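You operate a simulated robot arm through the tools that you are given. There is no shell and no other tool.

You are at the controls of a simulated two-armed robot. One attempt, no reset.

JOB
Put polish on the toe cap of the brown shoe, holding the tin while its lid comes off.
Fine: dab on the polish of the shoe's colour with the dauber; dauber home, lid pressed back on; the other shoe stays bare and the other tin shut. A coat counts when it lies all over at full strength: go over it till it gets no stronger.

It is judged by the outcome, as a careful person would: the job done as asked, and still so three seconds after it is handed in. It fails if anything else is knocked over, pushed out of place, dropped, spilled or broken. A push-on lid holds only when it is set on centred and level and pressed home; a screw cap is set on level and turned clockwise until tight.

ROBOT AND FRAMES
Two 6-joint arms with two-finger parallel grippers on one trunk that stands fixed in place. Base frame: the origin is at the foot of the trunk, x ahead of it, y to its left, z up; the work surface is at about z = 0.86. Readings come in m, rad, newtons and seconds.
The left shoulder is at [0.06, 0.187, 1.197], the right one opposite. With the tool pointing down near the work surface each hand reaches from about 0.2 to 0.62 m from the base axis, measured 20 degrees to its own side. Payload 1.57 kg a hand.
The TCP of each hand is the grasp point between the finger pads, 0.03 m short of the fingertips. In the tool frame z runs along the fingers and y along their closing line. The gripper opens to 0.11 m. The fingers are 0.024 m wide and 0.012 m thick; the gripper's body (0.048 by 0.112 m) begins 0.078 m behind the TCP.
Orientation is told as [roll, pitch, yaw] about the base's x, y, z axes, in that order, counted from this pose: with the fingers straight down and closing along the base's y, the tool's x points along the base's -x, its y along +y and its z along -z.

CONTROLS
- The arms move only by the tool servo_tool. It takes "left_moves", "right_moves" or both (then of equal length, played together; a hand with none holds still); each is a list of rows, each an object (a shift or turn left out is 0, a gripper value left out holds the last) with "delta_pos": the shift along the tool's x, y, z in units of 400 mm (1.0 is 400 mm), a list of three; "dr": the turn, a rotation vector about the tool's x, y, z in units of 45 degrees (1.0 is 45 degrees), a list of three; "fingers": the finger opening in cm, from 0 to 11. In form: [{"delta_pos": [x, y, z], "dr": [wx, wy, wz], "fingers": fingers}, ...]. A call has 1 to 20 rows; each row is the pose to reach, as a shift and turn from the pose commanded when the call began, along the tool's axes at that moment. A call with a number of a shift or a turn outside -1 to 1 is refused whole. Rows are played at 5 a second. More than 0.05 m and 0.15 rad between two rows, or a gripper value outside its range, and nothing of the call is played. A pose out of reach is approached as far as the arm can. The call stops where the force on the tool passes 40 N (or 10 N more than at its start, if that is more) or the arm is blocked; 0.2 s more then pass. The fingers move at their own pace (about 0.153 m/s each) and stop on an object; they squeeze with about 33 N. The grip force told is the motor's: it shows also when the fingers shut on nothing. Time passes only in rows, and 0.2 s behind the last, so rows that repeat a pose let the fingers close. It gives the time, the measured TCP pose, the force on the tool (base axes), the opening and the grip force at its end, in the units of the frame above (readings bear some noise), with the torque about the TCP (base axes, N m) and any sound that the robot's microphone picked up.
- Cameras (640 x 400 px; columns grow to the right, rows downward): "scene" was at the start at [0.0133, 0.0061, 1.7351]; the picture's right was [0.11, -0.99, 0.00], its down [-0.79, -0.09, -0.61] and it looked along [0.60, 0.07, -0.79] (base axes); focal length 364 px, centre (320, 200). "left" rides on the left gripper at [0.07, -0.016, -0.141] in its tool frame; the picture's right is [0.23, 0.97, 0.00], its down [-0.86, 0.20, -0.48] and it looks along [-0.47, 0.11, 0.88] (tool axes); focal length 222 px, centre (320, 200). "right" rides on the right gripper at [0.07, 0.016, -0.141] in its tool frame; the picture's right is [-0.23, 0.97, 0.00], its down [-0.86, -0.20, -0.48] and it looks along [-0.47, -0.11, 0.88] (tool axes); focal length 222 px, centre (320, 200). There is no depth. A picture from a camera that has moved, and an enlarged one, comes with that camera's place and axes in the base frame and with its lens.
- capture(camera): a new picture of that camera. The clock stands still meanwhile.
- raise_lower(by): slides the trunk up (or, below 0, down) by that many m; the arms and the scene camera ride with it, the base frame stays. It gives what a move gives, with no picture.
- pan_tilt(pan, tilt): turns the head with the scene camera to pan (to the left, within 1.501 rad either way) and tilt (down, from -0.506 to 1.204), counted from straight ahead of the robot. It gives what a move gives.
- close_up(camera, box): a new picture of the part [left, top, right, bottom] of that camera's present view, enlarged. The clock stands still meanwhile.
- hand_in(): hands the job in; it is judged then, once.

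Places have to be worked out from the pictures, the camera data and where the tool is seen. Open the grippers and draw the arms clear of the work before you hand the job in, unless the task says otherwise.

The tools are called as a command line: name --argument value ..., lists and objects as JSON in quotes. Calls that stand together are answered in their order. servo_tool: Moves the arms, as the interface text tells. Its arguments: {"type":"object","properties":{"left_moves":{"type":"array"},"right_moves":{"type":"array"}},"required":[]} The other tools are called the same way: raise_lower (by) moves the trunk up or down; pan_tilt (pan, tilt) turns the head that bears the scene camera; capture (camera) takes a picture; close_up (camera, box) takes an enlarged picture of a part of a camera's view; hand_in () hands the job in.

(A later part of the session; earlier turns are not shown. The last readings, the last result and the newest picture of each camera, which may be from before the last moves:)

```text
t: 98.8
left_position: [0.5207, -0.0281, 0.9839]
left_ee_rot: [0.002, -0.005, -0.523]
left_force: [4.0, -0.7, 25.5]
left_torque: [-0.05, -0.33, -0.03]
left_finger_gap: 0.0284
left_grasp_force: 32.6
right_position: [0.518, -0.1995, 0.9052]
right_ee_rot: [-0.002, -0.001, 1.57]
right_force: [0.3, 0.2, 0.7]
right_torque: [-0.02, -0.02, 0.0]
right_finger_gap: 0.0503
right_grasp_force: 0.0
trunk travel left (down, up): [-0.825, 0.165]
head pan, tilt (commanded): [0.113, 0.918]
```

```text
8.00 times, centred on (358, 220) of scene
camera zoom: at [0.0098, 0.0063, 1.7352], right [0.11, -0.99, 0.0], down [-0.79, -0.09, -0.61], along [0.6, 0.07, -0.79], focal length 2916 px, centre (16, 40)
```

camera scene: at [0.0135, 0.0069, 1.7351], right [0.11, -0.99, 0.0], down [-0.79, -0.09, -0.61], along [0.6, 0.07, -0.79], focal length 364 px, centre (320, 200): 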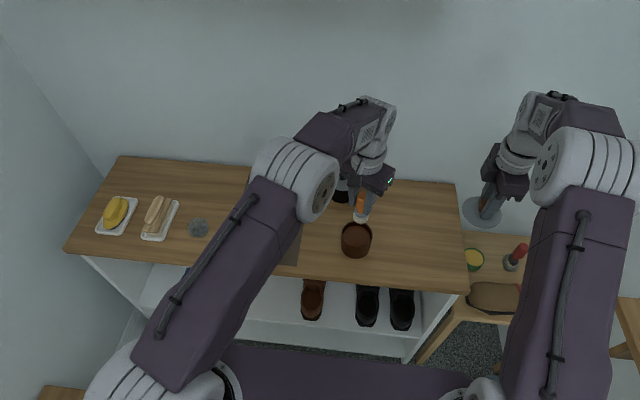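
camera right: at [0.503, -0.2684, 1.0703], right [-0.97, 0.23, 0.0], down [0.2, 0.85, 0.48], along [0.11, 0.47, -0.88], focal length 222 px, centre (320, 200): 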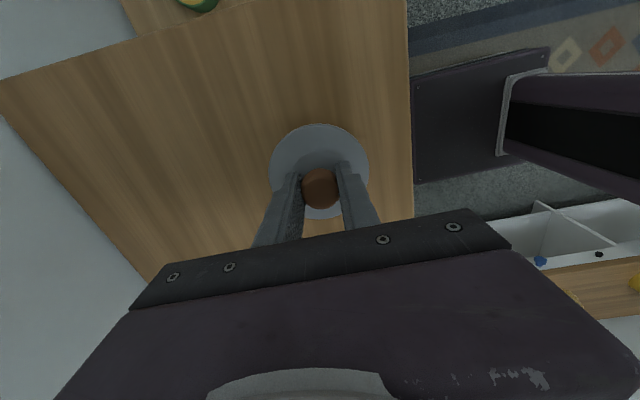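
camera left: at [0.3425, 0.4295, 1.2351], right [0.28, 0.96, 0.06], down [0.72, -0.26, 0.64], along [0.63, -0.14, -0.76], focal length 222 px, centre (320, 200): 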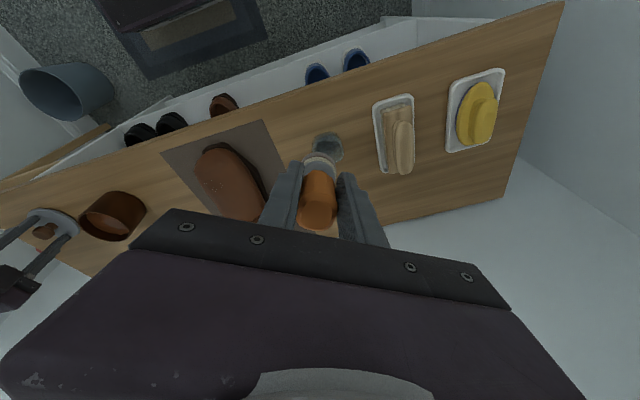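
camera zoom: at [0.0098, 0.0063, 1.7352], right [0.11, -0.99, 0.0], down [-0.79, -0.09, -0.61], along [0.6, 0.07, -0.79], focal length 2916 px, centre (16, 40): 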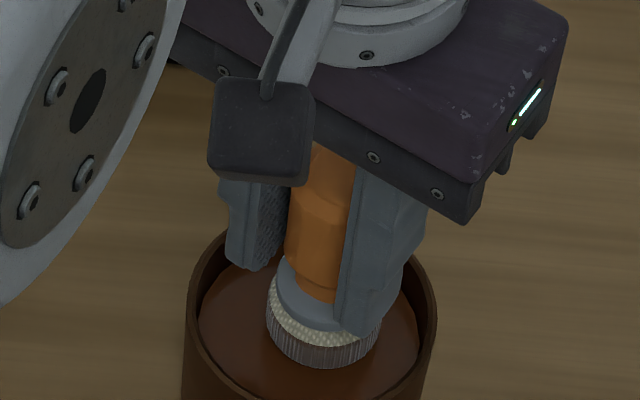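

Loaded (25 N in the polish). I lift out and carry it to dab further back on the centreline, at about (0.546, 0.217) with 5° tilt.

servo_tool --left_moves '[{"delta_pos": [0, 0, -0.04]}, {"delta_pos": [0, 0, -0.11]}, {"delta_pos": [0, 0, -0.165]}, {"delta_pos": [0.0477, 0.0913, -0.165]}, {"delta_pos": [0.0953, 0.1827, -0.165], "dr": [-0.0139, -0.0241, 0]}, {"delta_pos": [0.143, 0.274, -0.165], "dr": [-0.0278, -0.0481, 0]}, {"delta_pos": [0.1907, 0.3653, -0.165], "dr": [-0.0417, -0.0722, 0]}, {"delta_pos": [0.2383, 0.4567, -0.165], "dr": [-0.0556, -0.0962, 0]}, {"delta_pos": [0.286, 0.548, -0.165], "dr": [-0.0556, -0.0962, 0]}, {"delta_pos": [0.286, 0.548, -0.1], "dr": [-0.0556, -0.0962, 0]}, {"delta_pos": [0.286, 0.548, -0.05], "dr": [-0.0556, -0.0962, 0]}, {"delta_pos": [0.286, 0.548, -0.035], "dr": [-0.0556, -0.0962, 0]}, {"delta_pos": [0.286, 0.548, -0.0275], "dr": [-0.0556, -0.0962, 0]}, {"delta_pos": [0.286, 0.548, -0.0275], "dr": [-0.0556, -0.0962, 0]}]'

```text
t: 101.8
left_position: [0.5292, 0.2191, 0.9973]
left_ee_rot: [0.046, -0.079, -0.526]
left_force: [-1.2, 2.5, 18.9]
left_torque: [0.06, -0.68, 0.04]
left_finger_gap: 0.0281
left_grasp_force: 32.5
right_position: [0.5186, -0.1995, 0.9062]
right_ee_rot: [-0.001, 0.0, 1.57]
right_force: [-0.2, 0.5, -0.4]
right_torque: [0.01, 0.01, 0.03]
right_finger_gap: 0.0497
right_grasp_force: 0.0
trunk travel left (down, up): [-0.825, 0.165]
head pan, tilt (commanded): [0.113, 0.918]
```

Contact at 19 N, on the far edge near x 0.57. I lift aside and look at what it left.

servo_tool --left_moves '[{"delta_pos": [0, 0, -0.05]}, {"delta_pos": [0.05, 0.08, -0.1]}, {"delta_pos": [0.1, 0.17, -0.12]}, {"delta_pos": [0.16, 0.26, -0.12]}, {"delta_pos": [0.16, 0.26, -0.12]}]'

close_up --camera "scene" --box '[246, 200, 294, 250]'

close_up --camera "left" --box '[180, 90, 300, 210]'

```text
t: 103.0
left_position: [0.5239, 0.3395, 1.0414]
left_ee_rot: [0.044, -0.074, -0.525]
left_force: [-0.6, 0.3, -0.8]
left_torque: [-0.03, -0.02, -0.01]
left_finger_gap: 0.0284
left_grasp_force: 33.4
right_position: [0.5199, -0.1993, 0.9044]
right_ee_rot: [0.0, -0.002, 1.572]
right_force: [-1.5, 0.3, -0.6]
right_torque: [-0.01, -0.04, 0.0]
right_finger_gap: 0.0499
right_grasp_force: 0.0
trunk travel left (down, up): [-0.825, 0.165]
head pan, tilt (commanded): [0.113, 0.918]
```

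```text
8.00 times, centred on (270, 225) of scene
camera zoom: at [0.0127, 0.0053, 1.7351], right [0.11, -0.99, 0.0], down [-0.79, -0.09, -0.61], along [0.6, 0.07, -0.79], focal length 2916 px, centre (720, 0)
```

zoom: 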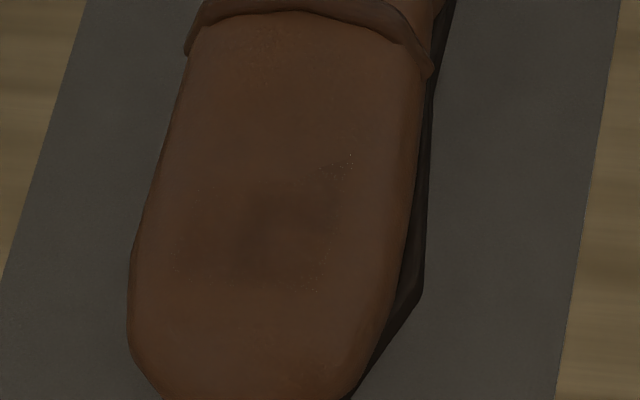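

```text
3.33 times, centred on (240, 150) of left
camera zoom: at [0.4414, 0.3623, 1.176], right [0.29, 0.96, 0.03], down [0.8, -0.26, 0.55], along [0.53, -0.14, -0.84], focal length 740 px, centre (587, 367)
```

zoom: 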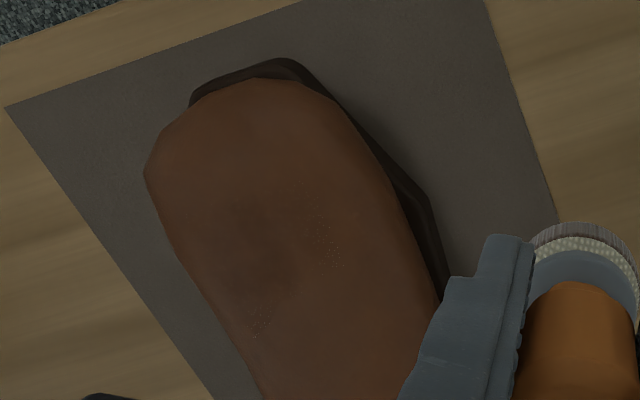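

No new coat appeared that far back, so the rear limit of the paintable area lies before it. With the remaining load I dab at about (0.530, 0.209), 5° tilt.

servo_tool --left_moves '[{"delta_pos": [-0.0462, -0.0969, 0.01]}, {"delta_pos": [-0.0925, -0.1939, 0.03]}, {"delta_pos": [-0.1387, -0.2908, 0.06]}, {"delta_pos": [-0.1387, -0.2908, 0.0917]}, {"delta_pos": [-0.1377, -0.2914, 0.106]}, {"delta_pos": [-0.1367, -0.292, 0.1178]}, {"delta_pos": [-0.1367, -0.292, 0.1178]}]'

close_up --camera "scene" --box '[246, 200, 294, 250]'

```text
t: 104.6
left_position: [0.5156, 0.2125, 0.9955]
left_ee_rot: [0.046, -0.08, -0.525]
left_force: [-0.4, 0.2, 13.2]
left_torque: [0.01, -0.38, 0.05]
left_finger_gap: 0.0283
left_grasp_force: 33.3
right_position: [0.5187, -0.2004, 0.9059]
right_ee_rot: [-0.001, 0.0, 1.57]
right_force: [0.0, -0.6, -0.1]
right_torque: [-0.03, 0.01, 0.04]
right_finger_gap: 0.0501
right_grasp_force: 0.0
trunk travel left (down, up): [-0.825, 0.165]
head pan, tilt (commanded): [0.113, 0.918]
```

```text
8.00 times, centred on (270, 225) of scene
camera zoom: at [0.0109, 0.0055, 1.7353], right [0.11, -0.99, 0.0], down [-0.79, -0.09, -0.61], along [0.6, 0.07, -0.79], focal length 2916 px, centre (720, 0)
```

zoom: 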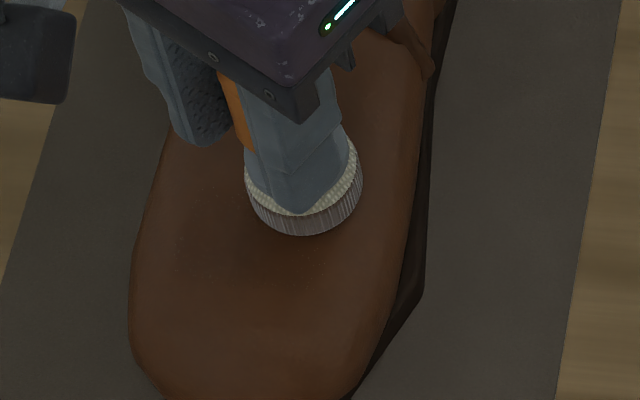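

Contact made at 13 N. I lift aside and inspect.

servo_tool --left_moves '[{"delta_pos": [0, 0, -0.05]}, {"delta_pos": [0.05, 0.08, -0.1]}, {"delta_pos": [0.1, 0.17, -0.12]}, {"delta_pos": [0.16, 0.26, -0.12]}, {"delta_pos": [0.16, 0.26, -0.12]}]'

close_up --camera "scene" --box '[246, 200, 294, 250]'

close_up --camera "scene" --box '[252, 210, 284, 240]'

close_up --camera "left" --box '[200, 110, 280, 210]'

```text
t: 105.8
left_position: [0.5075, 0.3345, 1.0415]
left_ee_rot: [0.043, -0.076, -0.525]
left_force: [1.0, -0.9, 0.3]
left_torque: [0.0, 0.01, -0.01]
left_finger_gap: 0.0283
left_grasp_force: 32.9
right_position: [0.5191, -0.1995, 0.904]
right_ee_rot: [0.0, -0.001, 1.571]
right_force: [0.2, 0.1, -0.5]
right_torque: [0.0, -0.03, 0.01]
right_finger_gap: 0.0502
right_grasp_force: 0.1
trunk travel left (down, up): [-0.825, 0.165]
head pan, tilt (commanded): [0.113, 0.918]
```

```text
8.00 times, centred on (270, 225) of scene
camera zoom: at [0.0129, 0.0053, 1.7351], right [0.11, -0.99, 0.0], down [-0.79, -0.09, -0.61], along [0.6, 0.07, -0.79], focal length 2916 px, centre (720, 0)
```

zoom: 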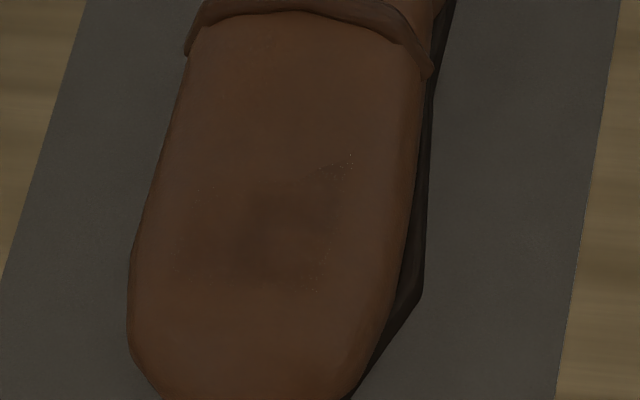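

```text
13.33 times, centred on (268, 225) of scene
camera zoom: at [0.0129, 0.0053, 1.7351], right [0.11, -0.99, 0.0], down [-0.79, -0.09, -0.61], along [0.6, 0.07, -0.79], focal length 4860 px, centre (1013, -133)
```

zoom: 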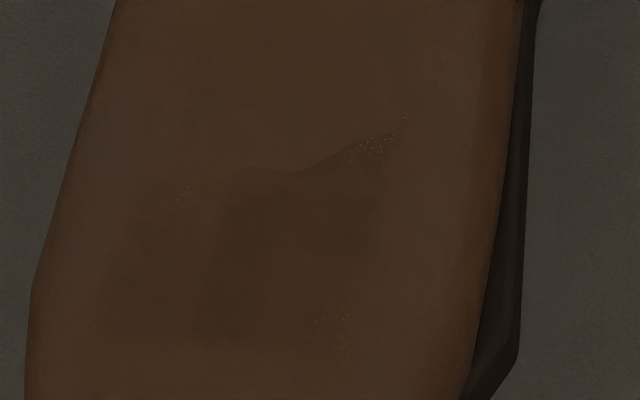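

```text
4.00 times, centred on (240, 160) of left
camera zoom: at [0.4263, 0.3569, 1.1761], right [0.29, 0.96, 0.03], down [0.8, -0.26, 0.55], along [0.53, -0.14, -0.84], focal length 888 px, centre (640, 360)
```

zoom: 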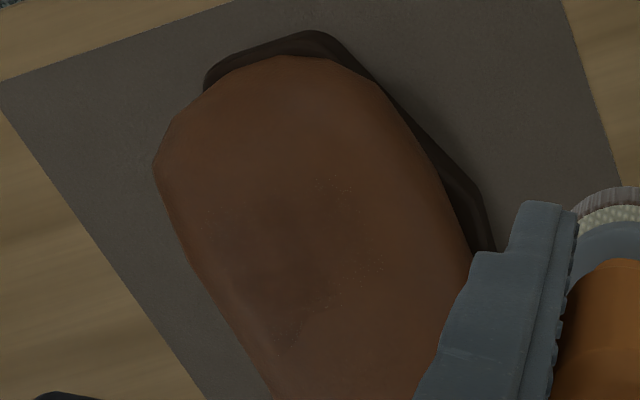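

The coat shows only within that central rectangle so far. I recharge the dauber again, in one sequence ending above the tin.

servo_tool --left_moves '[{"delta_pos": [-0.0534, -0.0853, -0.0029], "dr": [0.0185, 0.0321, 0]}, {"delta_pos": [-0.1068, -0.1705, -0.0058], "dr": [0.0371, 0.0641, 0]}, {"delta_pos": [-0.1603, -0.2558, -0.0087], "dr": [0.0556, 0.0962, 0]}, {"delta_pos": [-0.2137, -0.3411, -0.0116], "dr": [0.0556, 0.0962, 0]}, {"delta_pos": [-0.2671, -0.4263, -0.0144], "dr": [0.0556, 0.0962, 0]}, {"delta_pos": [-0.3205, -0.5116, -0.0173], "dr": [0.0556, 0.0962, 0]}, {"delta_pos": [-0.374, -0.5969, -0.0202], "dr": [0.0556, 0.0962, 0]}, {"delta_pos": [-0.4274, -0.6821, -0.0231], "dr": [0.0556, 0.0962, 0]}, {"delta_pos": [-0.4808, -0.7674, -0.026], "dr": [0.0556, 0.0962, 0]}, {"delta_pos": [-0.4808, -0.7674, -0.026], "dr": [0.0556, 0.0962, 0]}, {"delta_pos": [-0.4751, -0.7707, 0.0487], "dr": [0.0556, 0.0962, 0]}, {"delta_pos": [-0.4708, -0.7732, 0.106], "dr": [0.0556, 0.0962, 0]}, {"delta_pos": [-0.4682, -0.7746, 0.1396], "dr": [0.0556, 0.0962, 0]}, {"delta_pos": [-0.4678, -0.7749, 0.1458], "dr": [0.0556, 0.0962, 0]}, {"delta_pos": [-0.4678, -0.7749, 0.1458], "dr": [0.0556, 0.0962, 0]}, {"delta_pos": [-0.4678, -0.7749, 0.1458], "dr": [0.0556, 0.0962, 0]}, {"delta_pos": [-0.4708, -0.7732, 0.106], "dr": [0.0556, 0.0962, 0]}, {"delta_pos": [-0.4751, -0.7707, 0.0487], "dr": [0.0556, 0.0962, 0]}, {"delta_pos": [-0.4808, -0.7674, -0.026], "dr": [0.0556, 0.0962, 0]}, {"delta_pos": [-0.4808, -0.7674, -0.026], "dr": [0.0556, 0.0962, 0]}]'

close_up --camera "scene" --box '[330, 190, 386, 240]'

close_up --camera "scene" --box '[246, 200, 294, 250]'

```text
t: 110.0
left_position: [0.5208, -0.0279, 1.0525]
left_ee_rot: [0.002, 0.002, -0.524]
left_force: [0.1, -0.2, -0.9]
left_torque: [0.03, 0.01, -0.03]
left_finger_gap: 0.0282
left_grasp_force: 33.0
right_position: [0.5207, -0.1996, 0.9043]
right_ee_rot: [0.0, 0.001, 1.572]
right_force: [-0.2, 1.4, 0.0]
right_torque: [0.0, -0.01, 0.0]
right_finger_gap: 0.0503
right_grasp_force: 0.0
trunk travel left (down, up): [-0.825, 0.165]
head pan, tilt (commanded): [0.113, 0.918]
```

```text
8.00 times, centred on (358, 215) of scene
camera zoom: at [0.0141, 0.0059, 1.7351], right [0.11, -0.99, 0.0], down [-0.79, -0.09, -0.61], along [0.6, 0.07, -0.8], focal length 2916 px, centre (16, 80)
```

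zoom: 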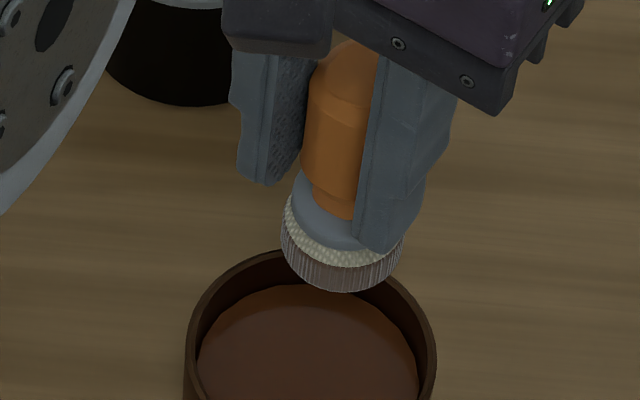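

```text
8.00 times, centred on (270, 225) of scene
camera zoom: at [0.0141, 0.0059, 1.7351], right [0.11, -0.99, 0.0], down [-0.79, -0.09, -0.61], along [0.6, 0.07, -0.8], focal length 2916 px, centre (720, 0)
```

zoom: 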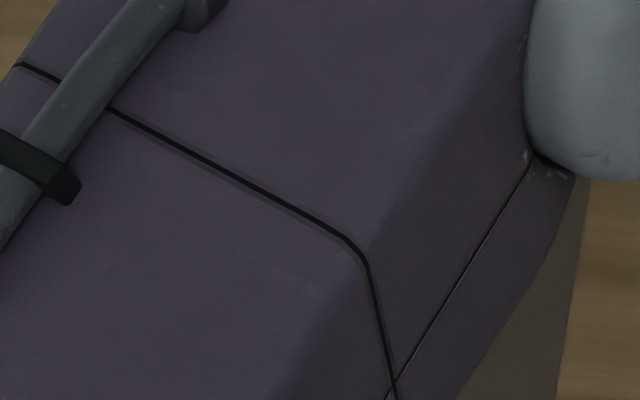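

Recharged. Now I test the toe's front: I move above it at z 1.07 and tilt to 28° in free air, checking that the arm manages it.

servo_tool --left_moves '[{"delta_pos": [0.0709, 0.058, -0.0063]}, {"delta_pos": [0.1419, 0.116, -0.0125]}, {"delta_pos": [0.2128, 0.174, -0.0188]}, {"delta_pos": [0.2838, 0.2321, -0.025]}, {"delta_pos": [0.3547, 0.2901, -0.0313]}, {"delta_pos": [0.4257, 0.3481, -0.0375]}, {"delta_pos": [0.4966, 0.4061, -0.0438]}, {"delta_pos": [0.4966, 0.4061, -0.0438], "dr": [-0.0519, -0.0898, 0]}, {"delta_pos": [0.4966, 0.4061, -0.0438], "dr": [-0.1037, -0.1796, 0]}, {"delta_pos": [0.4966, 0.4061, -0.0438], "dr": [-0.1556, -0.2694, 0]}, {"delta_pos": [0.4966, 0.4061, -0.0438], "dr": [-0.2074, -0.3592, 0]}, {"delta_pos": [0.4966, 0.4061, -0.0438], "dr": [-0.2593, -0.449, 0]}, {"delta_pos": [0.4966, 0.4061, -0.0438], "dr": [-0.3111, -0.5388, 0]}, {"delta_pos": [0.4966, 0.4061, -0.0438], "dr": [-0.3111, -0.5388, 0]}]'

capture --camera "scene"

capture --camera "left"

```text
t: 113.0
left_position: [0.4298, 0.2135, 1.0685]
left_ee_rot: [0.261, -0.418, -0.578]
left_force: [0.6, -0.6, -1.0]
left_torque: [0.02, 0.05, 0.03]
left_finger_gap: 0.0284
left_grasp_force: 33.2
left hand out of reach, approached as far as the arm can: row 12
right_position: [0.5205, -0.1992, 0.9034]
right_ee_rot: [0.0, 0.0, 1.57]
right_force: [0.7, 0.5, 0.2]
right_torque: [0.01, 0.04, -0.03]
right_finger_gap: 0.0501
right_grasp_force: 0.0
trunk travel left (down, up): [-0.825, 0.165]
head pan, tilt (commanded): [0.113, 0.918]
```

```text
taken
camera scene: at [0.0137, 0.0059, 1.7351], right [0.11, -0.99, 0.0], down [-0.79, -0.09, -0.61], along [0.6, 0.07, -0.79], focal length 364 px, centre (320, 200)
```

scene: 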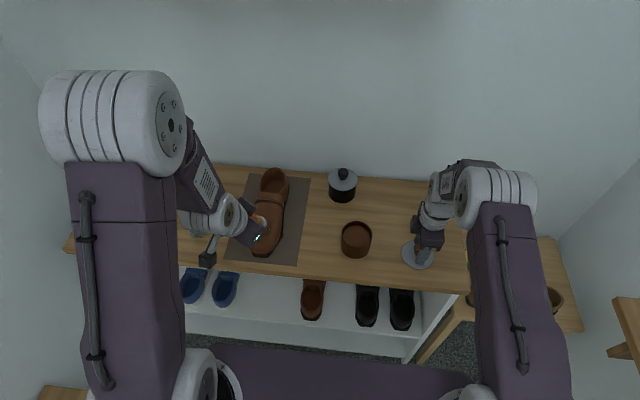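

```text
taken
camera left: at [0.3023, 0.2347, 1.1621], right [0.26, 0.96, 0.14], down [0.52, -0.25, 0.82], along [0.82, -0.14, -0.56], focal length 222 px, centre (320, 200)
```

left: 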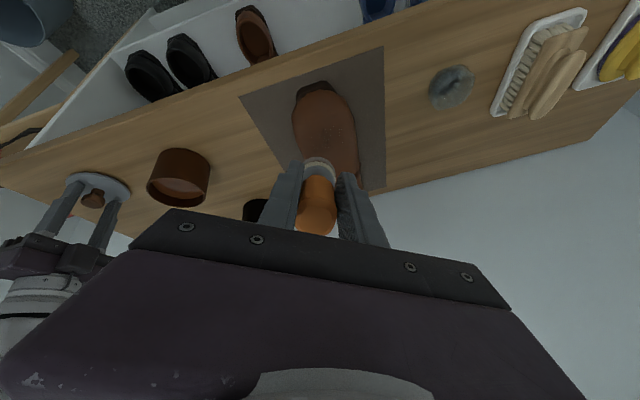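

The arm crossed cleanly to 28°. This view shows the toe well; I zoom in on it.

close_up --camera "left" --box '[280, 75, 370, 165]'

close_up --camera "left" --box '[296, 100, 360, 150]'

```text
4.44 times, centred on (325, 120) of left
camera zoom: at [0.3023, 0.2347, 1.1621], right [0.26, 0.96, 0.14], down [0.52, -0.25, 0.82], along [0.82, -0.14, -0.56], focal length 987 px, centre (298, 556)
```

zoom: 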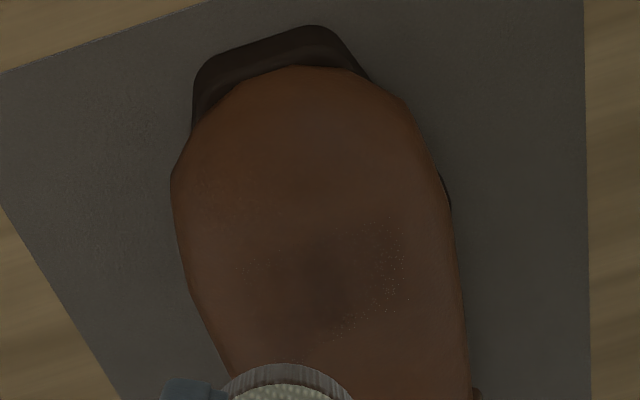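

```text
8.00 times, centred on (328, 125) of left
camera zoom: at [0.3023, 0.2347, 1.1621], right [0.26, 0.96, 0.14], down [0.52, -0.25, 0.82], along [0.82, -0.14, -0.56], focal length 1777 px, centre (256, 800)
```

zoom: 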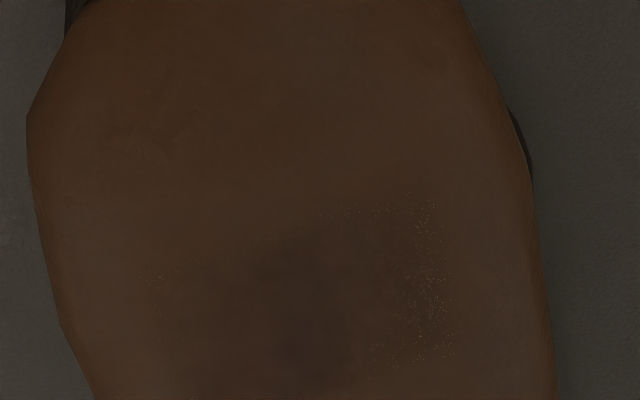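

The patch is darkest near (0.512, 0.220) and fades outward. I lower toward the toe's front with this steeper tilt.

servo_tool --left_moves '[{"delta_pos": [0.0208, -0.0124, 0.0612]}, {"delta_pos": [0.0415, -0.0249, 0.1224]}, {"delta_pos": [0.0623, -0.0373, 0.1836]}, {"delta_pos": [0.0745, -0.0443, 0.2101]}, {"delta_pos": [0.0745, -0.0443, 0.2101]}]'

close_up --camera "left" --box '[270, 75, 380, 185]'

```text
t: 114.2
left_position: [0.4394, 0.2117, 0.9794]
left_ee_rot: [0.261, -0.419, -0.58]
left_force: [-0.5, -0.4, -0.5]
left_torque: [0.02, 0.03, 0.0]
left_finger_gap: 0.0285
left_grasp_force: 32.7
right_position: [0.5201, -0.1996, 0.9039]
right_ee_rot: [-0.001, 0.0, 1.569]
right_force: [-0.3, 0.4, 0.4]
right_torque: [0.04, -0.01, 0.0]
right_finger_gap: 0.05
right_grasp_force: 0.0
trunk travel left (down, up): [-0.825, 0.165]
head pan, tilt (commanded): [0.113, 0.918]
```

```text
3.64 times, centred on (325, 130) of left
camera zoom: at [0.311, 0.2339, 1.072], right [0.26, 0.96, 0.14], down [0.52, -0.26, 0.82], along [0.82, -0.14, -0.56], focal length 808 px, centre (302, 454)
```

zoom: 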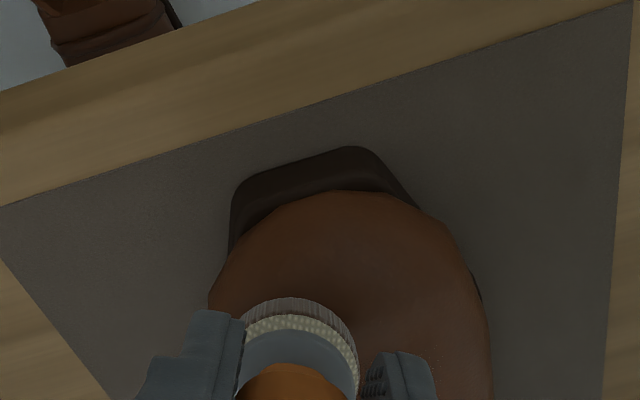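

Just above the surface. I press down in 2 mm steps.

servo_tool --left_moves '[{"delta_pos": [0.002, -0.0012, 0.0044]}, {"delta_pos": [0.004, -0.0024, 0.0088]}, {"delta_pos": [0.004, -0.0024, 0.0088]}]'

```text
t: 115.0
left_position: [0.4394, 0.2115, 0.9751]
left_ee_rot: [0.26, -0.418, -0.579]
left_force: [-0.1, 0.5, -1.2]
left_torque: [0.0, 0.0, -0.02]
left_finger_gap: 0.0285
left_grasp_force: 32.4
right_position: [0.519, -0.1993, 0.905]
right_ee_rot: [-0.001, 0.001, 1.571]
right_force: [0.6, 0.7, -0.2]
right_torque: [-0.03, 0.03, -0.02]
right_finger_gap: 0.0501
right_grasp_force: 0.0
trunk travel left (down, up): [-0.825, 0.165]
head pan, tilt (commanded): [0.113, 0.918]
```

servo_tool --left_moves '[{"delta_pos": [0.002, -0.0012, 0.0044]}, {"delta_pos": [0.004, -0.0024, 0.0088]}, {"delta_pos": [0.004, -0.0024, 0.0088]}]'

```text
t: 115.8
left_position: [0.4387, 0.2133, 0.9711]
left_ee_rot: [0.26, -0.419, -0.58]
left_force: [0.7, 0.4, -1.0]
left_torque: [-0.02, 0.02, -0.01]
left_finger_gap: 0.0285
left_grasp_force: 33.2
right_position: [0.5197, -0.2004, 0.9051]
right_ee_rot: [0.0, 0.0, 1.572]
right_force: [0.5, -0.2, -0.7]
right_torque: [0.05, 0.02, -0.02]
right_finger_gap: 0.0499
right_grasp_force: 0.0
trunk travel left (down, up): [-0.825, 0.165]
head pan, tilt (commanded): [0.113, 0.918]
```

servo_tool --left_moves '[{"delta_pos": [0.002, -0.0012, 0.0044]}, {"delta_pos": [0.004, -0.0024, 0.0088]}, {"delta_pos": [0.004, -0.0024, 0.0088]}]'

close_up --camera "scene" --box '[230, 200, 310, 270]'

```text
t: 116.6
left_position: [0.4373, 0.2119, 0.9691]
left_ee_rot: [0.263, -0.424, -0.581]
left_force: [-2.0, 0.9, 15.6]
left_torque: [-0.08, -0.78, 0.05]
left_finger_gap: 0.0284
left_grasp_force: 32.7
right_position: [0.5178, -0.2004, 0.9062]
right_ee_rot: [0.0, 0.0, 1.569]
right_force: [-0.1, 0.7, 0.6]
right_torque: [0.01, 0.01, 0.07]
right_finger_gap: 0.0503
right_grasp_force: 0.1
trunk travel left (down, up): [-0.825, 0.165]
head pan, tilt (commanded): [0.113, 0.918]
```

```text
5.71 times, centred on (270, 235) of scene
camera zoom: at [0.01, 0.0052, 1.7353], right [0.11, -0.99, 0.0], down [-0.79, -0.09, -0.61], along [0.6, 0.07, -0.79], focal length 2083 px, centre (606, 0)
```

zoom: 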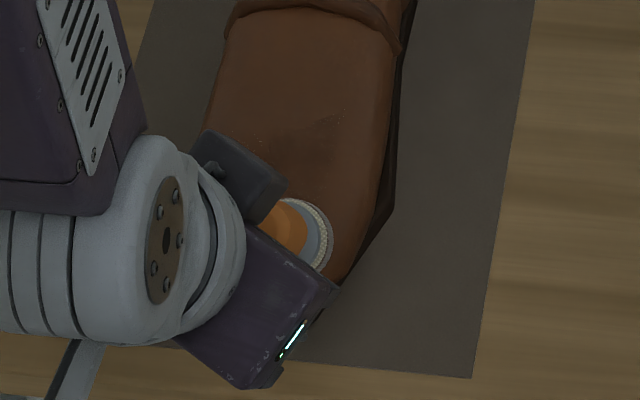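

Contact (16 N) on the toe's front region. I lift back up and look from this front view.

servo_tool --left_moves '[{"delta_pos": [-0.01, 0.006, -0.022]}, {"delta_pos": [-0.0415, 0.0249, -0.0924]}, {"delta_pos": [-0.0715, 0.0449, -0.1724]}, {"delta_pos": [-0.1015, 0.0549, -0.2424]}, {"delta_pos": [-0.1015, 0.0549, -0.2424]}]'

close_up --camera "left" --box '[280, 75, 370, 165]'

close_up --camera "left" --box '[296, 90, 360, 140]'

```text
t: 117.8
left_position: [0.4338, 0.2097, 1.0757]
left_ee_rot: [0.259, -0.418, -0.578]
left_force: [-0.8, 0.3, -0.4]
left_torque: [0.03, 0.0, 0.03]
left_finger_gap: 0.0282
left_grasp_force: 32.7
right_position: [0.5196, -0.2001, 0.906]
right_ee_rot: [0.0, 0.0, 1.571]
right_force: [0.3, -0.1, -0.1]
right_torque: [-0.02, 0.0, -0.02]
right_finger_gap: 0.05
right_grasp_force: 0.2
trunk travel left (down, up): [-0.825, 0.165]
head pan, tilt (commanded): [0.113, 0.918]
```

```text
4.44 times, centred on (325, 120) of left
camera zoom: at [0.3065, 0.2321, 1.1679], right [0.26, 0.96, 0.14], down [0.52, -0.26, 0.82], along [0.82, -0.14, -0.56], focal length 987 px, centre (298, 556)
```

zoom: 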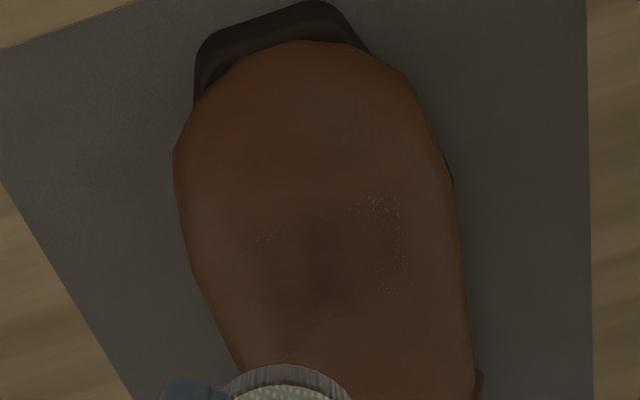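

```text
8.00 times, centred on (328, 115) of left
camera zoom: at [0.3065, 0.2321, 1.1679], right [0.26, 0.96, 0.14], down [0.52, -0.26, 0.82], along [0.82, -0.14, -0.56], focal length 1777 px, centre (256, 880)
```

zoom: 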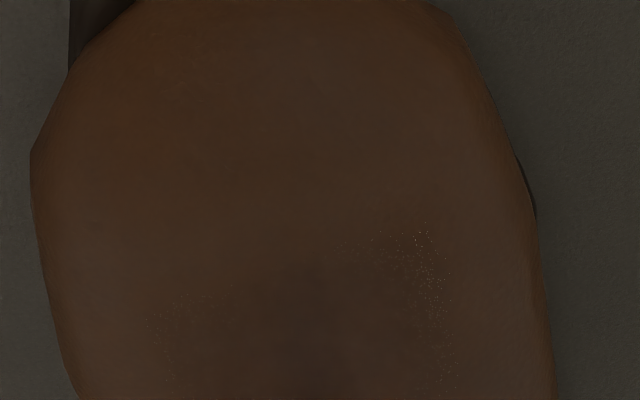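

The front stays bare: only the central zone takes polish, so that must be the toe-cap area (x ≈ 0.50–0.54, y ≈ 0.195–0.245). I go back to a gentle 8° tilt in free air above that zone.

servo_tool --left_moves '[{"dr": [0.0444, 0.077, 0]}, {"dr": [0.0889, 0.154, 0]}, {"dr": [0.1333, 0.2309, 0]}, {"dr": [0.1778, 0.3079, 0]}, {"dr": [0.2222, 0.3849, 0]}, {"delta_pos": [-0.0169, 0.0236, 0.0572], "dr": [0.2222, 0.3849, 0]}, {"delta_pos": [-0.0337, 0.0471, 0.1143], "dr": [0.2222, 0.3849, 0]}, {"delta_pos": [-0.0506, 0.0707, 0.1715], "dr": [0.2222, 0.3849, 0]}, {"delta_pos": [-0.0506, 0.0707, 0.1715], "dr": [0.2222, 0.3849, 0]}]'

```text
t: 119.8
left_position: [0.4937, 0.2237, 1.0301]
left_ee_rot: [0.071, -0.121, -0.527]
left_force: [0.3, 0.7, -0.9]
left_torque: [0.01, 0.02, -0.02]
left_finger_gap: 0.0284
left_grasp_force: 33.1
left hand out of reach, approached as far as the arm can: row 2
right_position: [0.5203, -0.1992, 0.9055]
right_ee_rot: [0.001, -0.001, 1.572]
right_force: [-0.3, 0.6, -0.1]
right_torque: [0.01, 0.04, -0.04]
right_finger_gap: 0.0502
right_grasp_force: 0.0
trunk travel left (down, up): [-0.825, 0.165]
head pan, tilt (commanded): [0.113, 0.918]
```

Level at 8° tilt above the zone. I press down at bristle position about (0.512, 0.222).

servo_tool --left_moves '[{"delta_pos": [0.006, -0.0035, 0.05]}, {"delta_pos": [0.0102, -0.0059, 0.0842]}, {"delta_pos": [0.0114, -0.0066, 0.0941]}, {"delta_pos": [0.012, -0.007, 0.099]}, {"delta_pos": [0.012, -0.007, 0.099]}]'

```text
t: 121.0
left_position: [0.4929, 0.2253, 0.9909]
left_ee_rot: [0.072, -0.124, -0.528]
left_force: [-0.5, 1.0, 12.7]
left_torque: [0.08, -0.2, 0.03]
left_finger_gap: 0.0284
left_grasp_force: 32.8
right_position: [0.5195, -0.1997, 0.9051]
right_ee_rot: [-0.001, -0.001, 1.571]
right_force: [-0.3, 0.0, -0.7]
right_torque: [-0.02, 0.01, 0.02]
right_finger_gap: 0.0499
right_grasp_force: 0.0
trunk travel left (down, up): [-0.825, 0.165]
head pan, tilt (commanded): [0.113, 0.918]
```

Flat, centred contact (13 N) at last. I hold it pressed for about a second to see if the coat builds with time, then lift aside.

servo_tool --left_moves '[{"delta_pos": [0.0002, -0.0001, 0.002]}, {"delta_pos": [0.0002, -0.0001, 0.002]}, {"delta_pos": [0.0002, -0.0001, 0.002]}, {"delta_pos": [0.0002, -0.0001, 0.002]}, {"delta_pos": [0.0002, -0.0001, 0.002]}, {"delta_pos": [0, 0, -0.05]}, {"delta_pos": [0.05, 0.08, -0.1]}, {"delta_pos": [0.1, 0.17, -0.12]}, {"delta_pos": [0.16, 0.26, -0.12]}, {"delta_pos": [0.16, 0.26, -0.12]}]'

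close_up --camera "scene" --box '[246, 205, 294, 255]'

close_up --camera "scene" --box '[252, 210, 284, 240]'

close_up --camera "left" --box '[190, 110, 290, 210]'

```text
t: 123.2
left_position: [0.4837, 0.3468, 1.036]
left_ee_rot: [0.071, -0.12, -0.529]
left_force: [-0.1, 0.4, -0.5]
left_torque: [0.01, 0.03, 0.0]
left_finger_gap: 0.0284
left_grasp_force: 33.5
right_position: [0.5204, -0.1994, 0.9048]
right_ee_rot: [0.0, -0.001, 1.57]
right_force: [0.8, -0.2, 0.3]
right_torque: [0.04, 0.02, 0.01]
right_finger_gap: 0.0498
right_grasp_force: 0.1
trunk travel left (down, up): [-0.825, 0.165]
head pan, tilt (commanded): [0.113, 0.918]
```

```text
8.00 times, centred on (270, 230) of scene
camera zoom: at [0.0127, 0.0053, 1.7351], right [0.11, -0.99, 0.0], down [-0.79, -0.09, -0.61], along [0.6, 0.07, -0.79], focal length 2916 px, centre (720, -40)
```

zoom: 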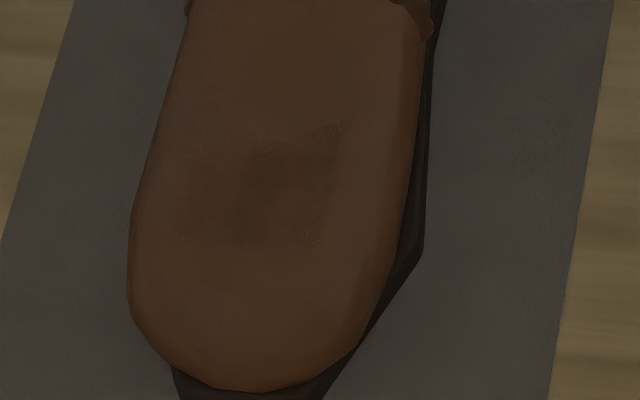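

```text
13.33 times, centred on (268, 225) of scene
camera zoom: at [0.0127, 0.0053, 1.7351], right [0.11, -0.99, 0.0], down [-0.79, -0.09, -0.61], along [0.6, 0.07, -0.79], focal length 4860 px, centre (1013, -133)
```

zoom: 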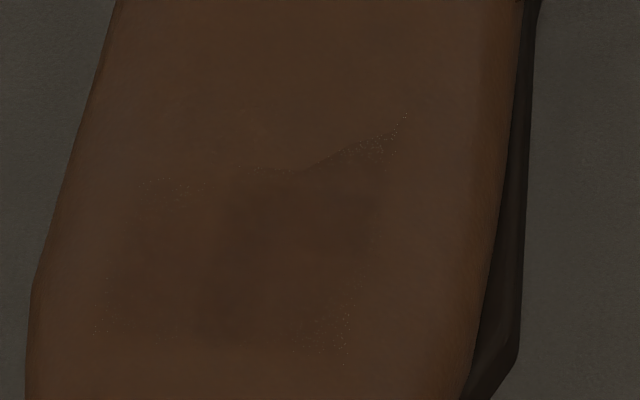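

```text
4.00 times, centred on (240, 160) of left
camera zoom: at [0.3961, 0.3689, 1.1666], right [0.29, 0.96, 0.04], down [0.77, -0.26, 0.59], along [0.57, -0.14, -0.81], focal length 888 px, centre (640, 360)
```

zoom: 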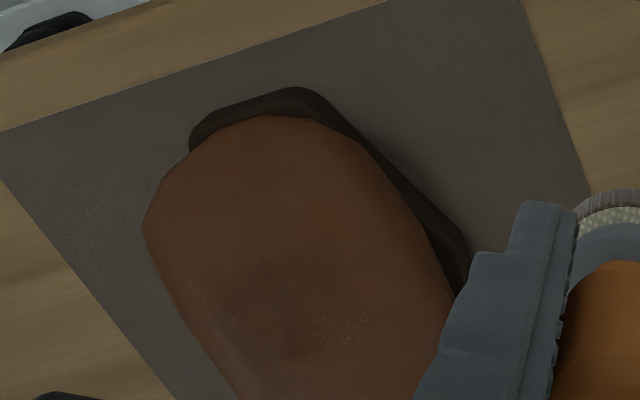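

The changes are now subtle. I look at the whole toe again at the same zoom as earlier, to compare front and sides.

close_up --camera "scene" --box '[236, 190, 300, 260]'

close_up --camera "scene" --box '[250, 232, 282, 256]'

close_up --camera "left" --box '[200, 120, 264, 170]'

```text
5.71 times, centred on (268, 225) of scene
camera zoom: at [0.0127, 0.0053, 1.7351], right [0.11, -0.99, 0.0], down [-0.79, -0.09, -0.61], along [0.6, 0.07, -0.79], focal length 2083 px, centre (617, 57)
```

zoom: 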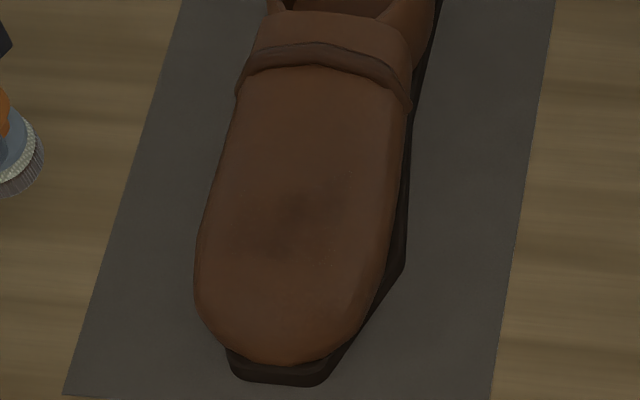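

```text
16.00 times, centred on (266, 244) of scene
camera zoom: at [0.0127, 0.0053, 1.7351], right [0.11, -0.99, 0.0], down [-0.79, -0.09, -0.61], along [0.6, 0.07, -0.79], focal length 5833 px, centre (1184, -504)
```

zoom: 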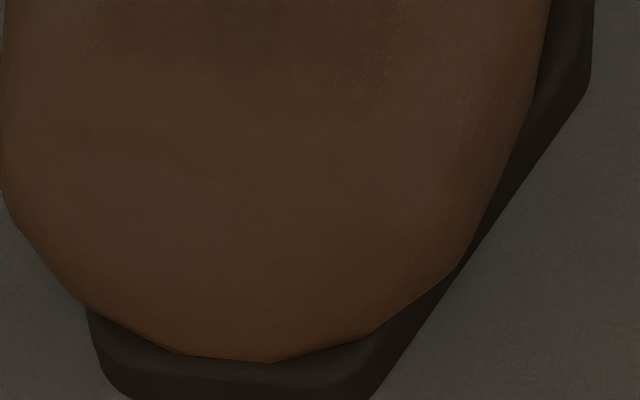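

```text
8.00 times, centred on (232, 145) of left
camera zoom: at [0.3961, 0.3689, 1.1666], right [0.29, 0.96, 0.04], down [0.77, -0.26, 0.59], along [0.57, -0.14, -0.81], focal length 1777 px, centre (1024, 640)
```

zoom: 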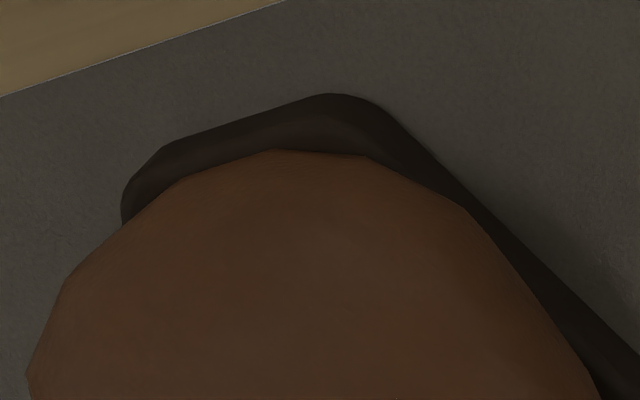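

I check the bristles' colour for remaining polish.

close_up --camera "scene" --box '[190, 190, 246, 240]'

```text
8.00 times, centred on (218, 215) of scene
camera zoom: at [0.0127, 0.0053, 1.7351], right [0.11, -0.99, 0.0], down [-0.79, -0.09, -0.61], along [0.6, 0.07, -0.79], focal length 2916 px, centre (1136, 80)
```

zoom: 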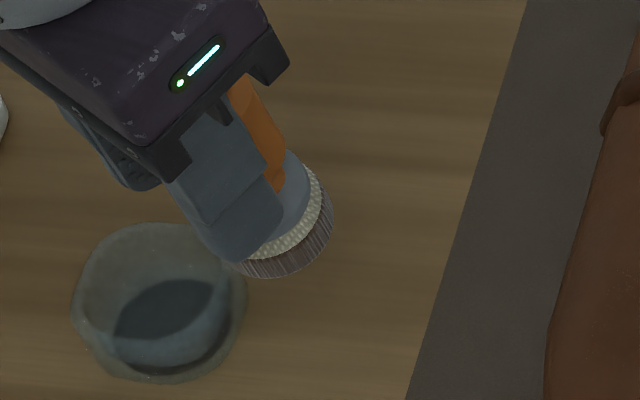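

I recharge once more, then work over the whole central zone systematically with flat dabs.

servo_tool --left_moves '[{"delta_pos": [-0.0689, -0.0954, -0.0035], "dr": [0.0296, 0.0513, 0]}, {"delta_pos": [-0.1378, -0.1908, -0.0071], "dr": [0.0593, 0.1027, 0]}, {"delta_pos": [-0.2067, -0.2862, -0.0106], "dr": [0.0889, 0.154, 0]}, {"delta_pos": [-0.2756, -0.3816, -0.0142], "dr": [0.0889, 0.154, 0]}, {"delta_pos": [-0.3444, -0.477, -0.0177], "dr": [0.0889, 0.154, 0]}, {"delta_pos": [-0.4133, -0.5724, -0.0212], "dr": [0.0889, 0.154, 0]}, {"delta_pos": [-0.4822, -0.6678, -0.0248], "dr": [0.0889, 0.154, 0]}, {"delta_pos": [-0.5511, -0.7632, -0.0283], "dr": [0.0889, 0.154, 0]}, {"delta_pos": [-0.5511, -0.7632, -0.0283], "dr": [0.0889, 0.154, 0]}, {"delta_pos": [-0.5427, -0.768, 0.04], "dr": [0.0889, 0.154, 0]}, {"delta_pos": [-0.5352, -0.7723, 0.1018], "dr": [0.0889, 0.154, 0]}, {"delta_pos": [-0.5316, -0.7744, 0.1315], "dr": [0.0889, 0.154, 0]}, {"delta_pos": [-0.5303, -0.7751, 0.1414], "dr": [0.0889, 0.154, 0]}, {"delta_pos": [-0.5303, -0.7751, 0.1414], "dr": [0.0889, 0.154, 0]}, {"delta_pos": [-0.5303, -0.7751, 0.1414], "dr": [0.0889, 0.154, 0]}, {"delta_pos": [-0.5352, -0.7723, 0.1018], "dr": [0.0889, 0.154, 0]}, {"delta_pos": [-0.5427, -0.768, 0.04], "dr": [0.0889, 0.154, 0]}, {"delta_pos": [-0.5511, -0.7632, -0.0283], "dr": [0.0889, 0.154, 0]}, {"delta_pos": [-0.5511, -0.7632, -0.0283], "dr": [0.0889, 0.154, 0]}]'

```text
t: 127.2
left_position: [0.5213, -0.0262, 1.0524]
left_ee_rot: [0.0, 0.002, -0.524]
left_force: [0.9, 1.1, -1.4]
left_torque: [-0.03, 0.01, -0.02]
left_finger_gap: 0.0284
left_grasp_force: 33.1
right_position: [0.5209, -0.199, 0.9041]
right_ee_rot: [0.0, 0.001, 1.571]
right_force: [0.3, -0.1, 0.5]
right_torque: [0.02, -0.03, -0.03]
right_finger_gap: 0.05
right_grasp_force: 0.0
trunk travel left (down, up): [-0.825, 0.165]
head pan, tilt (commanded): [0.113, 0.918]
```

Charged. Now three flat dabs (8° tilt) across the front line of the zone: bristles at x 0.505, y 0.200, 0.218, 0.236.

servo_tool --left_moves '[{"delta_pos": [0.0598, 0.0757, 0]}, {"delta_pos": [0.1196, 0.1513, 0]}, {"delta_pos": [0.1794, 0.227, 0], "dr": [-0.0222, -0.0385, 0]}, {"delta_pos": [0.2392, 0.3026, 0], "dr": [-0.0444, -0.077, 0]}, {"delta_pos": [0.299, 0.3783, 0], "dr": [-0.0667, -0.1155, 0]}, {"delta_pos": [0.3588, 0.4539, 0.01], "dr": [-0.0889, -0.154, 0]}, {"delta_pos": [0.3588, 0.4539, 0.08], "dr": [-0.0889, -0.154, 0]}, {"delta_pos": [0.3588, 0.4539, 0.1338], "dr": [-0.0889, -0.154, 0]}, {"delta_pos": [0.3588, 0.4539, 0.16], "dr": [-0.0889, -0.154, 0]}, {"delta_pos": [0.3588, 0.4539, 0.16], "dr": [-0.0889, -0.154, 0]}, {"delta_pos": [0.3701, 0.4734, 0.125], "dr": [-0.0889, -0.154, 0]}, {"delta_pos": [0.3813, 0.4929, 0.1338], "dr": [-0.0889, -0.154, 0]}, {"delta_pos": [0.3813, 0.4929, 0.16], "dr": [-0.0889, -0.154, 0]}, {"delta_pos": [0.3813, 0.4929, 0.16], "dr": [-0.0889, -0.154, 0]}, {"delta_pos": [0.3926, 0.5124, 0.125], "dr": [-0.0889, -0.154, 0]}, {"delta_pos": [0.4038, 0.5318, 0.1338], "dr": [-0.0889, -0.154, 0]}, {"delta_pos": [0.4038, 0.5318, 0.16], "dr": [-0.0889, -0.154, 0]}, {"delta_pos": [0.4038, 0.5318, 0.16], "dr": [-0.0889, -0.154, 0]}]'

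```text
t: 131.0
left_position: [0.4859, 0.239, 0.9891]
left_ee_rot: [0.072, -0.123, -0.526]
left_force: [-1.9, 1.3, 8.9]
left_torque: [0.15, -0.06, 0.05]
left_finger_gap: 0.0284
left_grasp_force: 32.8
right_position: [0.5198, -0.1997, 0.9048]
right_ee_rot: [-0.002, 0.0, 1.572]
right_force: [-0.7, -0.3, -0.5]
right_torque: [0.01, -0.01, 0.02]
right_finger_gap: 0.05
right_grasp_force: 0.0
trunk travel left (down, up): [-0.825, 0.165]
head pan, tilt (commanded): [0.113, 0.918]
```

Contact fine (9 N on the last). I lift aside to judge the effect.

servo_tool --left_moves '[{"delta_pos": [0, 0, -0.05]}, {"delta_pos": [0.05, 0.08, -0.1]}, {"delta_pos": [0.1, 0.17, -0.12]}, {"delta_pos": [0.14, 0.23, -0.12]}, {"delta_pos": [0.14, 0.23, -0.12]}]'

close_up --camera "scene" --box '[246, 205, 294, 255]'

close_up --camera "left" --box '[190, 110, 290, 210]'

close_up --camera "scene" --box '[236, 190, 300, 260]'

```text
t: 132.2
left_position: [0.476, 0.3457, 1.0354]
left_ee_rot: [0.071, -0.119, -0.53]
left_force: [0.6, -0.3, -1.6]
left_torque: [0.01, 0.03, -0.01]
left_finger_gap: 0.0285
left_grasp_force: 33.4
right_position: [0.5205, -0.199, 0.9054]
right_ee_rot: [0.0, -0.001, 1.57]
right_force: [-0.1, -0.5, 0.0]
right_torque: [0.0, 0.05, -0.01]
right_finger_gap: 0.0502
right_grasp_force: 0.0
trunk travel left (down, up): [-0.825, 0.165]
head pan, tilt (commanded): [0.113, 0.918]
```

```text
8.00 times, centred on (270, 230) of scene
camera zoom: at [0.013, 0.0056, 1.7351], right [0.11, -0.99, 0.0], down [-0.79, -0.09, -0.61], along [0.6, 0.07, -0.79], focal length 2916 px, centre (720, -40)
```

zoom: 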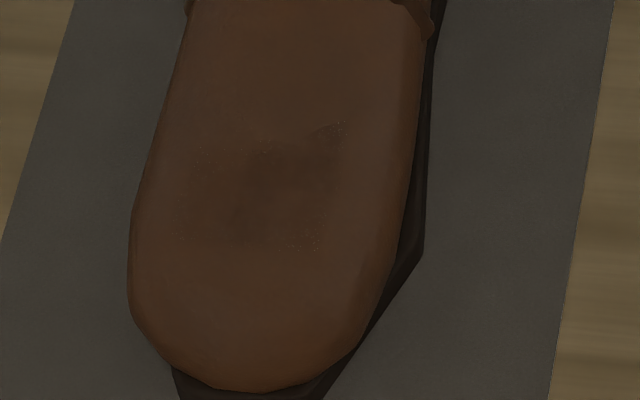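

```text
4.00 times, centred on (240, 160) of left
camera zoom: at [0.3881, 0.3666, 1.1653], right [0.29, 0.96, 0.04], down [0.77, -0.26, 0.59], along [0.58, -0.14, -0.81], focal length 888 px, centre (640, 360)
```

zoom: 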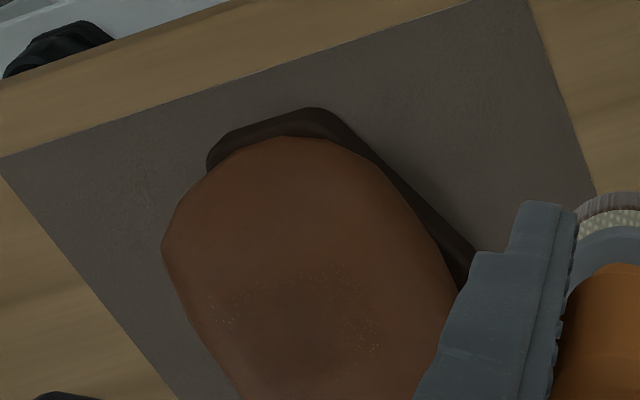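

```text
5.71 times, centred on (268, 225) of scene
camera zoom: at [0.013, 0.0056, 1.7351], right [0.11, -0.99, 0.0], down [-0.79, -0.09, -0.61], along [0.6, 0.07, -0.79], focal length 2083 px, centre (617, 57)
```

zoom: 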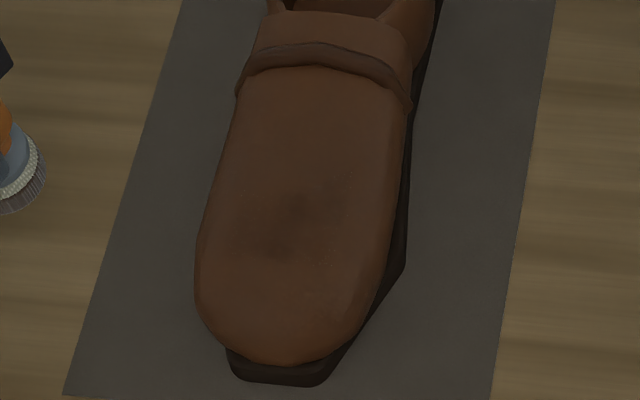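

The front boundary of the coat stays at x ≈ 0.50. I recharge to work on the rear part of the zone with flat contact.

servo_tool --left_moves '[{"delta_pos": [-0.071, -0.0938, -0.0034], "dr": [0.0296, 0.0513, 0]}, {"delta_pos": [-0.1419, -0.1877, -0.0067], "dr": [0.0593, 0.1027, 0]}, {"delta_pos": [-0.2129, -0.2815, -0.0101], "dr": [0.0889, 0.154, 0]}, {"delta_pos": [-0.2838, -0.3754, -0.0134], "dr": [0.0889, 0.154, 0]}, {"delta_pos": [-0.3548, -0.4692, -0.0168], "dr": [0.0889, 0.154, 0]}, {"delta_pos": [-0.4257, -0.563, -0.0201], "dr": [0.0889, 0.154, 0]}, {"delta_pos": [-0.4967, -0.6569, -0.0235], "dr": [0.0889, 0.154, 0]}, {"delta_pos": [-0.5676, -0.7507, -0.0268], "dr": [0.0889, 0.154, 0]}, {"delta_pos": [-0.5676, -0.7507, -0.0268], "dr": [0.0889, 0.154, 0]}, {"delta_pos": [-0.5592, -0.7554, 0.0412], "dr": [0.0889, 0.154, 0]}, {"delta_pos": [-0.5517, -0.76, 0.1031], "dr": [0.0889, 0.154, 0]}, {"delta_pos": [-0.5481, -0.762, 0.1329], "dr": [0.0889, 0.154, 0]}, {"delta_pos": [-0.547, -0.7627, 0.1428], "dr": [0.0889, 0.154, 0]}, {"delta_pos": [-0.547, -0.7627, 0.1428], "dr": [0.0889, 0.154, 0]}, {"delta_pos": [-0.547, -0.7627, 0.1428], "dr": [0.0889, 0.154, 0]}, {"delta_pos": [-0.5517, -0.76, 0.1031], "dr": [0.0889, 0.154, 0]}, {"delta_pos": [-0.5592, -0.7554, 0.0412], "dr": [0.0889, 0.154, 0]}, {"delta_pos": [-0.5676, -0.7507, -0.0268], "dr": [0.0889, 0.154, 0]}, {"delta_pos": [-0.5676, -0.7507, -0.0268], "dr": [0.0889, 0.154, 0]}]'

close_up --camera "scene" --box '[300, 195, 412, 265]'

```text
t: 136.2
left_position: [0.522, -0.0295, 1.0517]
left_ee_rot: [-0.001, 0.001, -0.524]
left_force: [-0.1, -0.1, -1.4]
left_torque: [0.01, 0.0, 0.0]
left_finger_gap: 0.0286
left_grasp_force: 33.0
right_position: [0.5203, -0.2003, 0.9042]
right_ee_rot: [0.0, -0.001, 1.571]
right_force: [0.0, -0.7, 0.4]
right_torque: [-0.01, 0.04, 0.0]
right_finger_gap: 0.05
right_grasp_force: 0.0
trunk travel left (down, up): [-0.825, 0.165]
head pan, tilt (commanded): [0.113, 0.918]
```

```text
5.71 times, centred on (356, 230) of scene
camera zoom: at [0.0139, 0.0059, 1.7351], right [0.11, -0.99, 0.0], down [-0.79, -0.09, -0.61], along [0.6, 0.07, -0.8], focal length 2083 px, centre (114, 29)
```

zoom: 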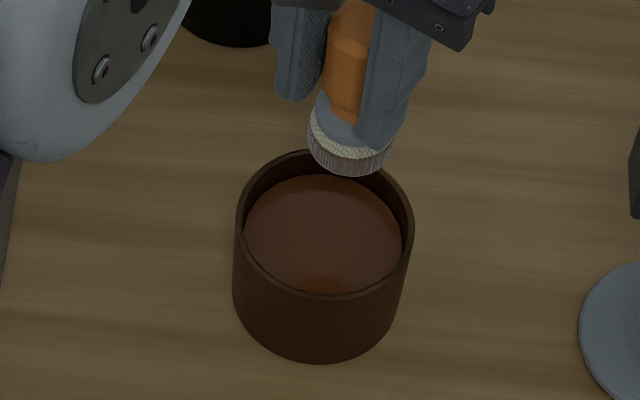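

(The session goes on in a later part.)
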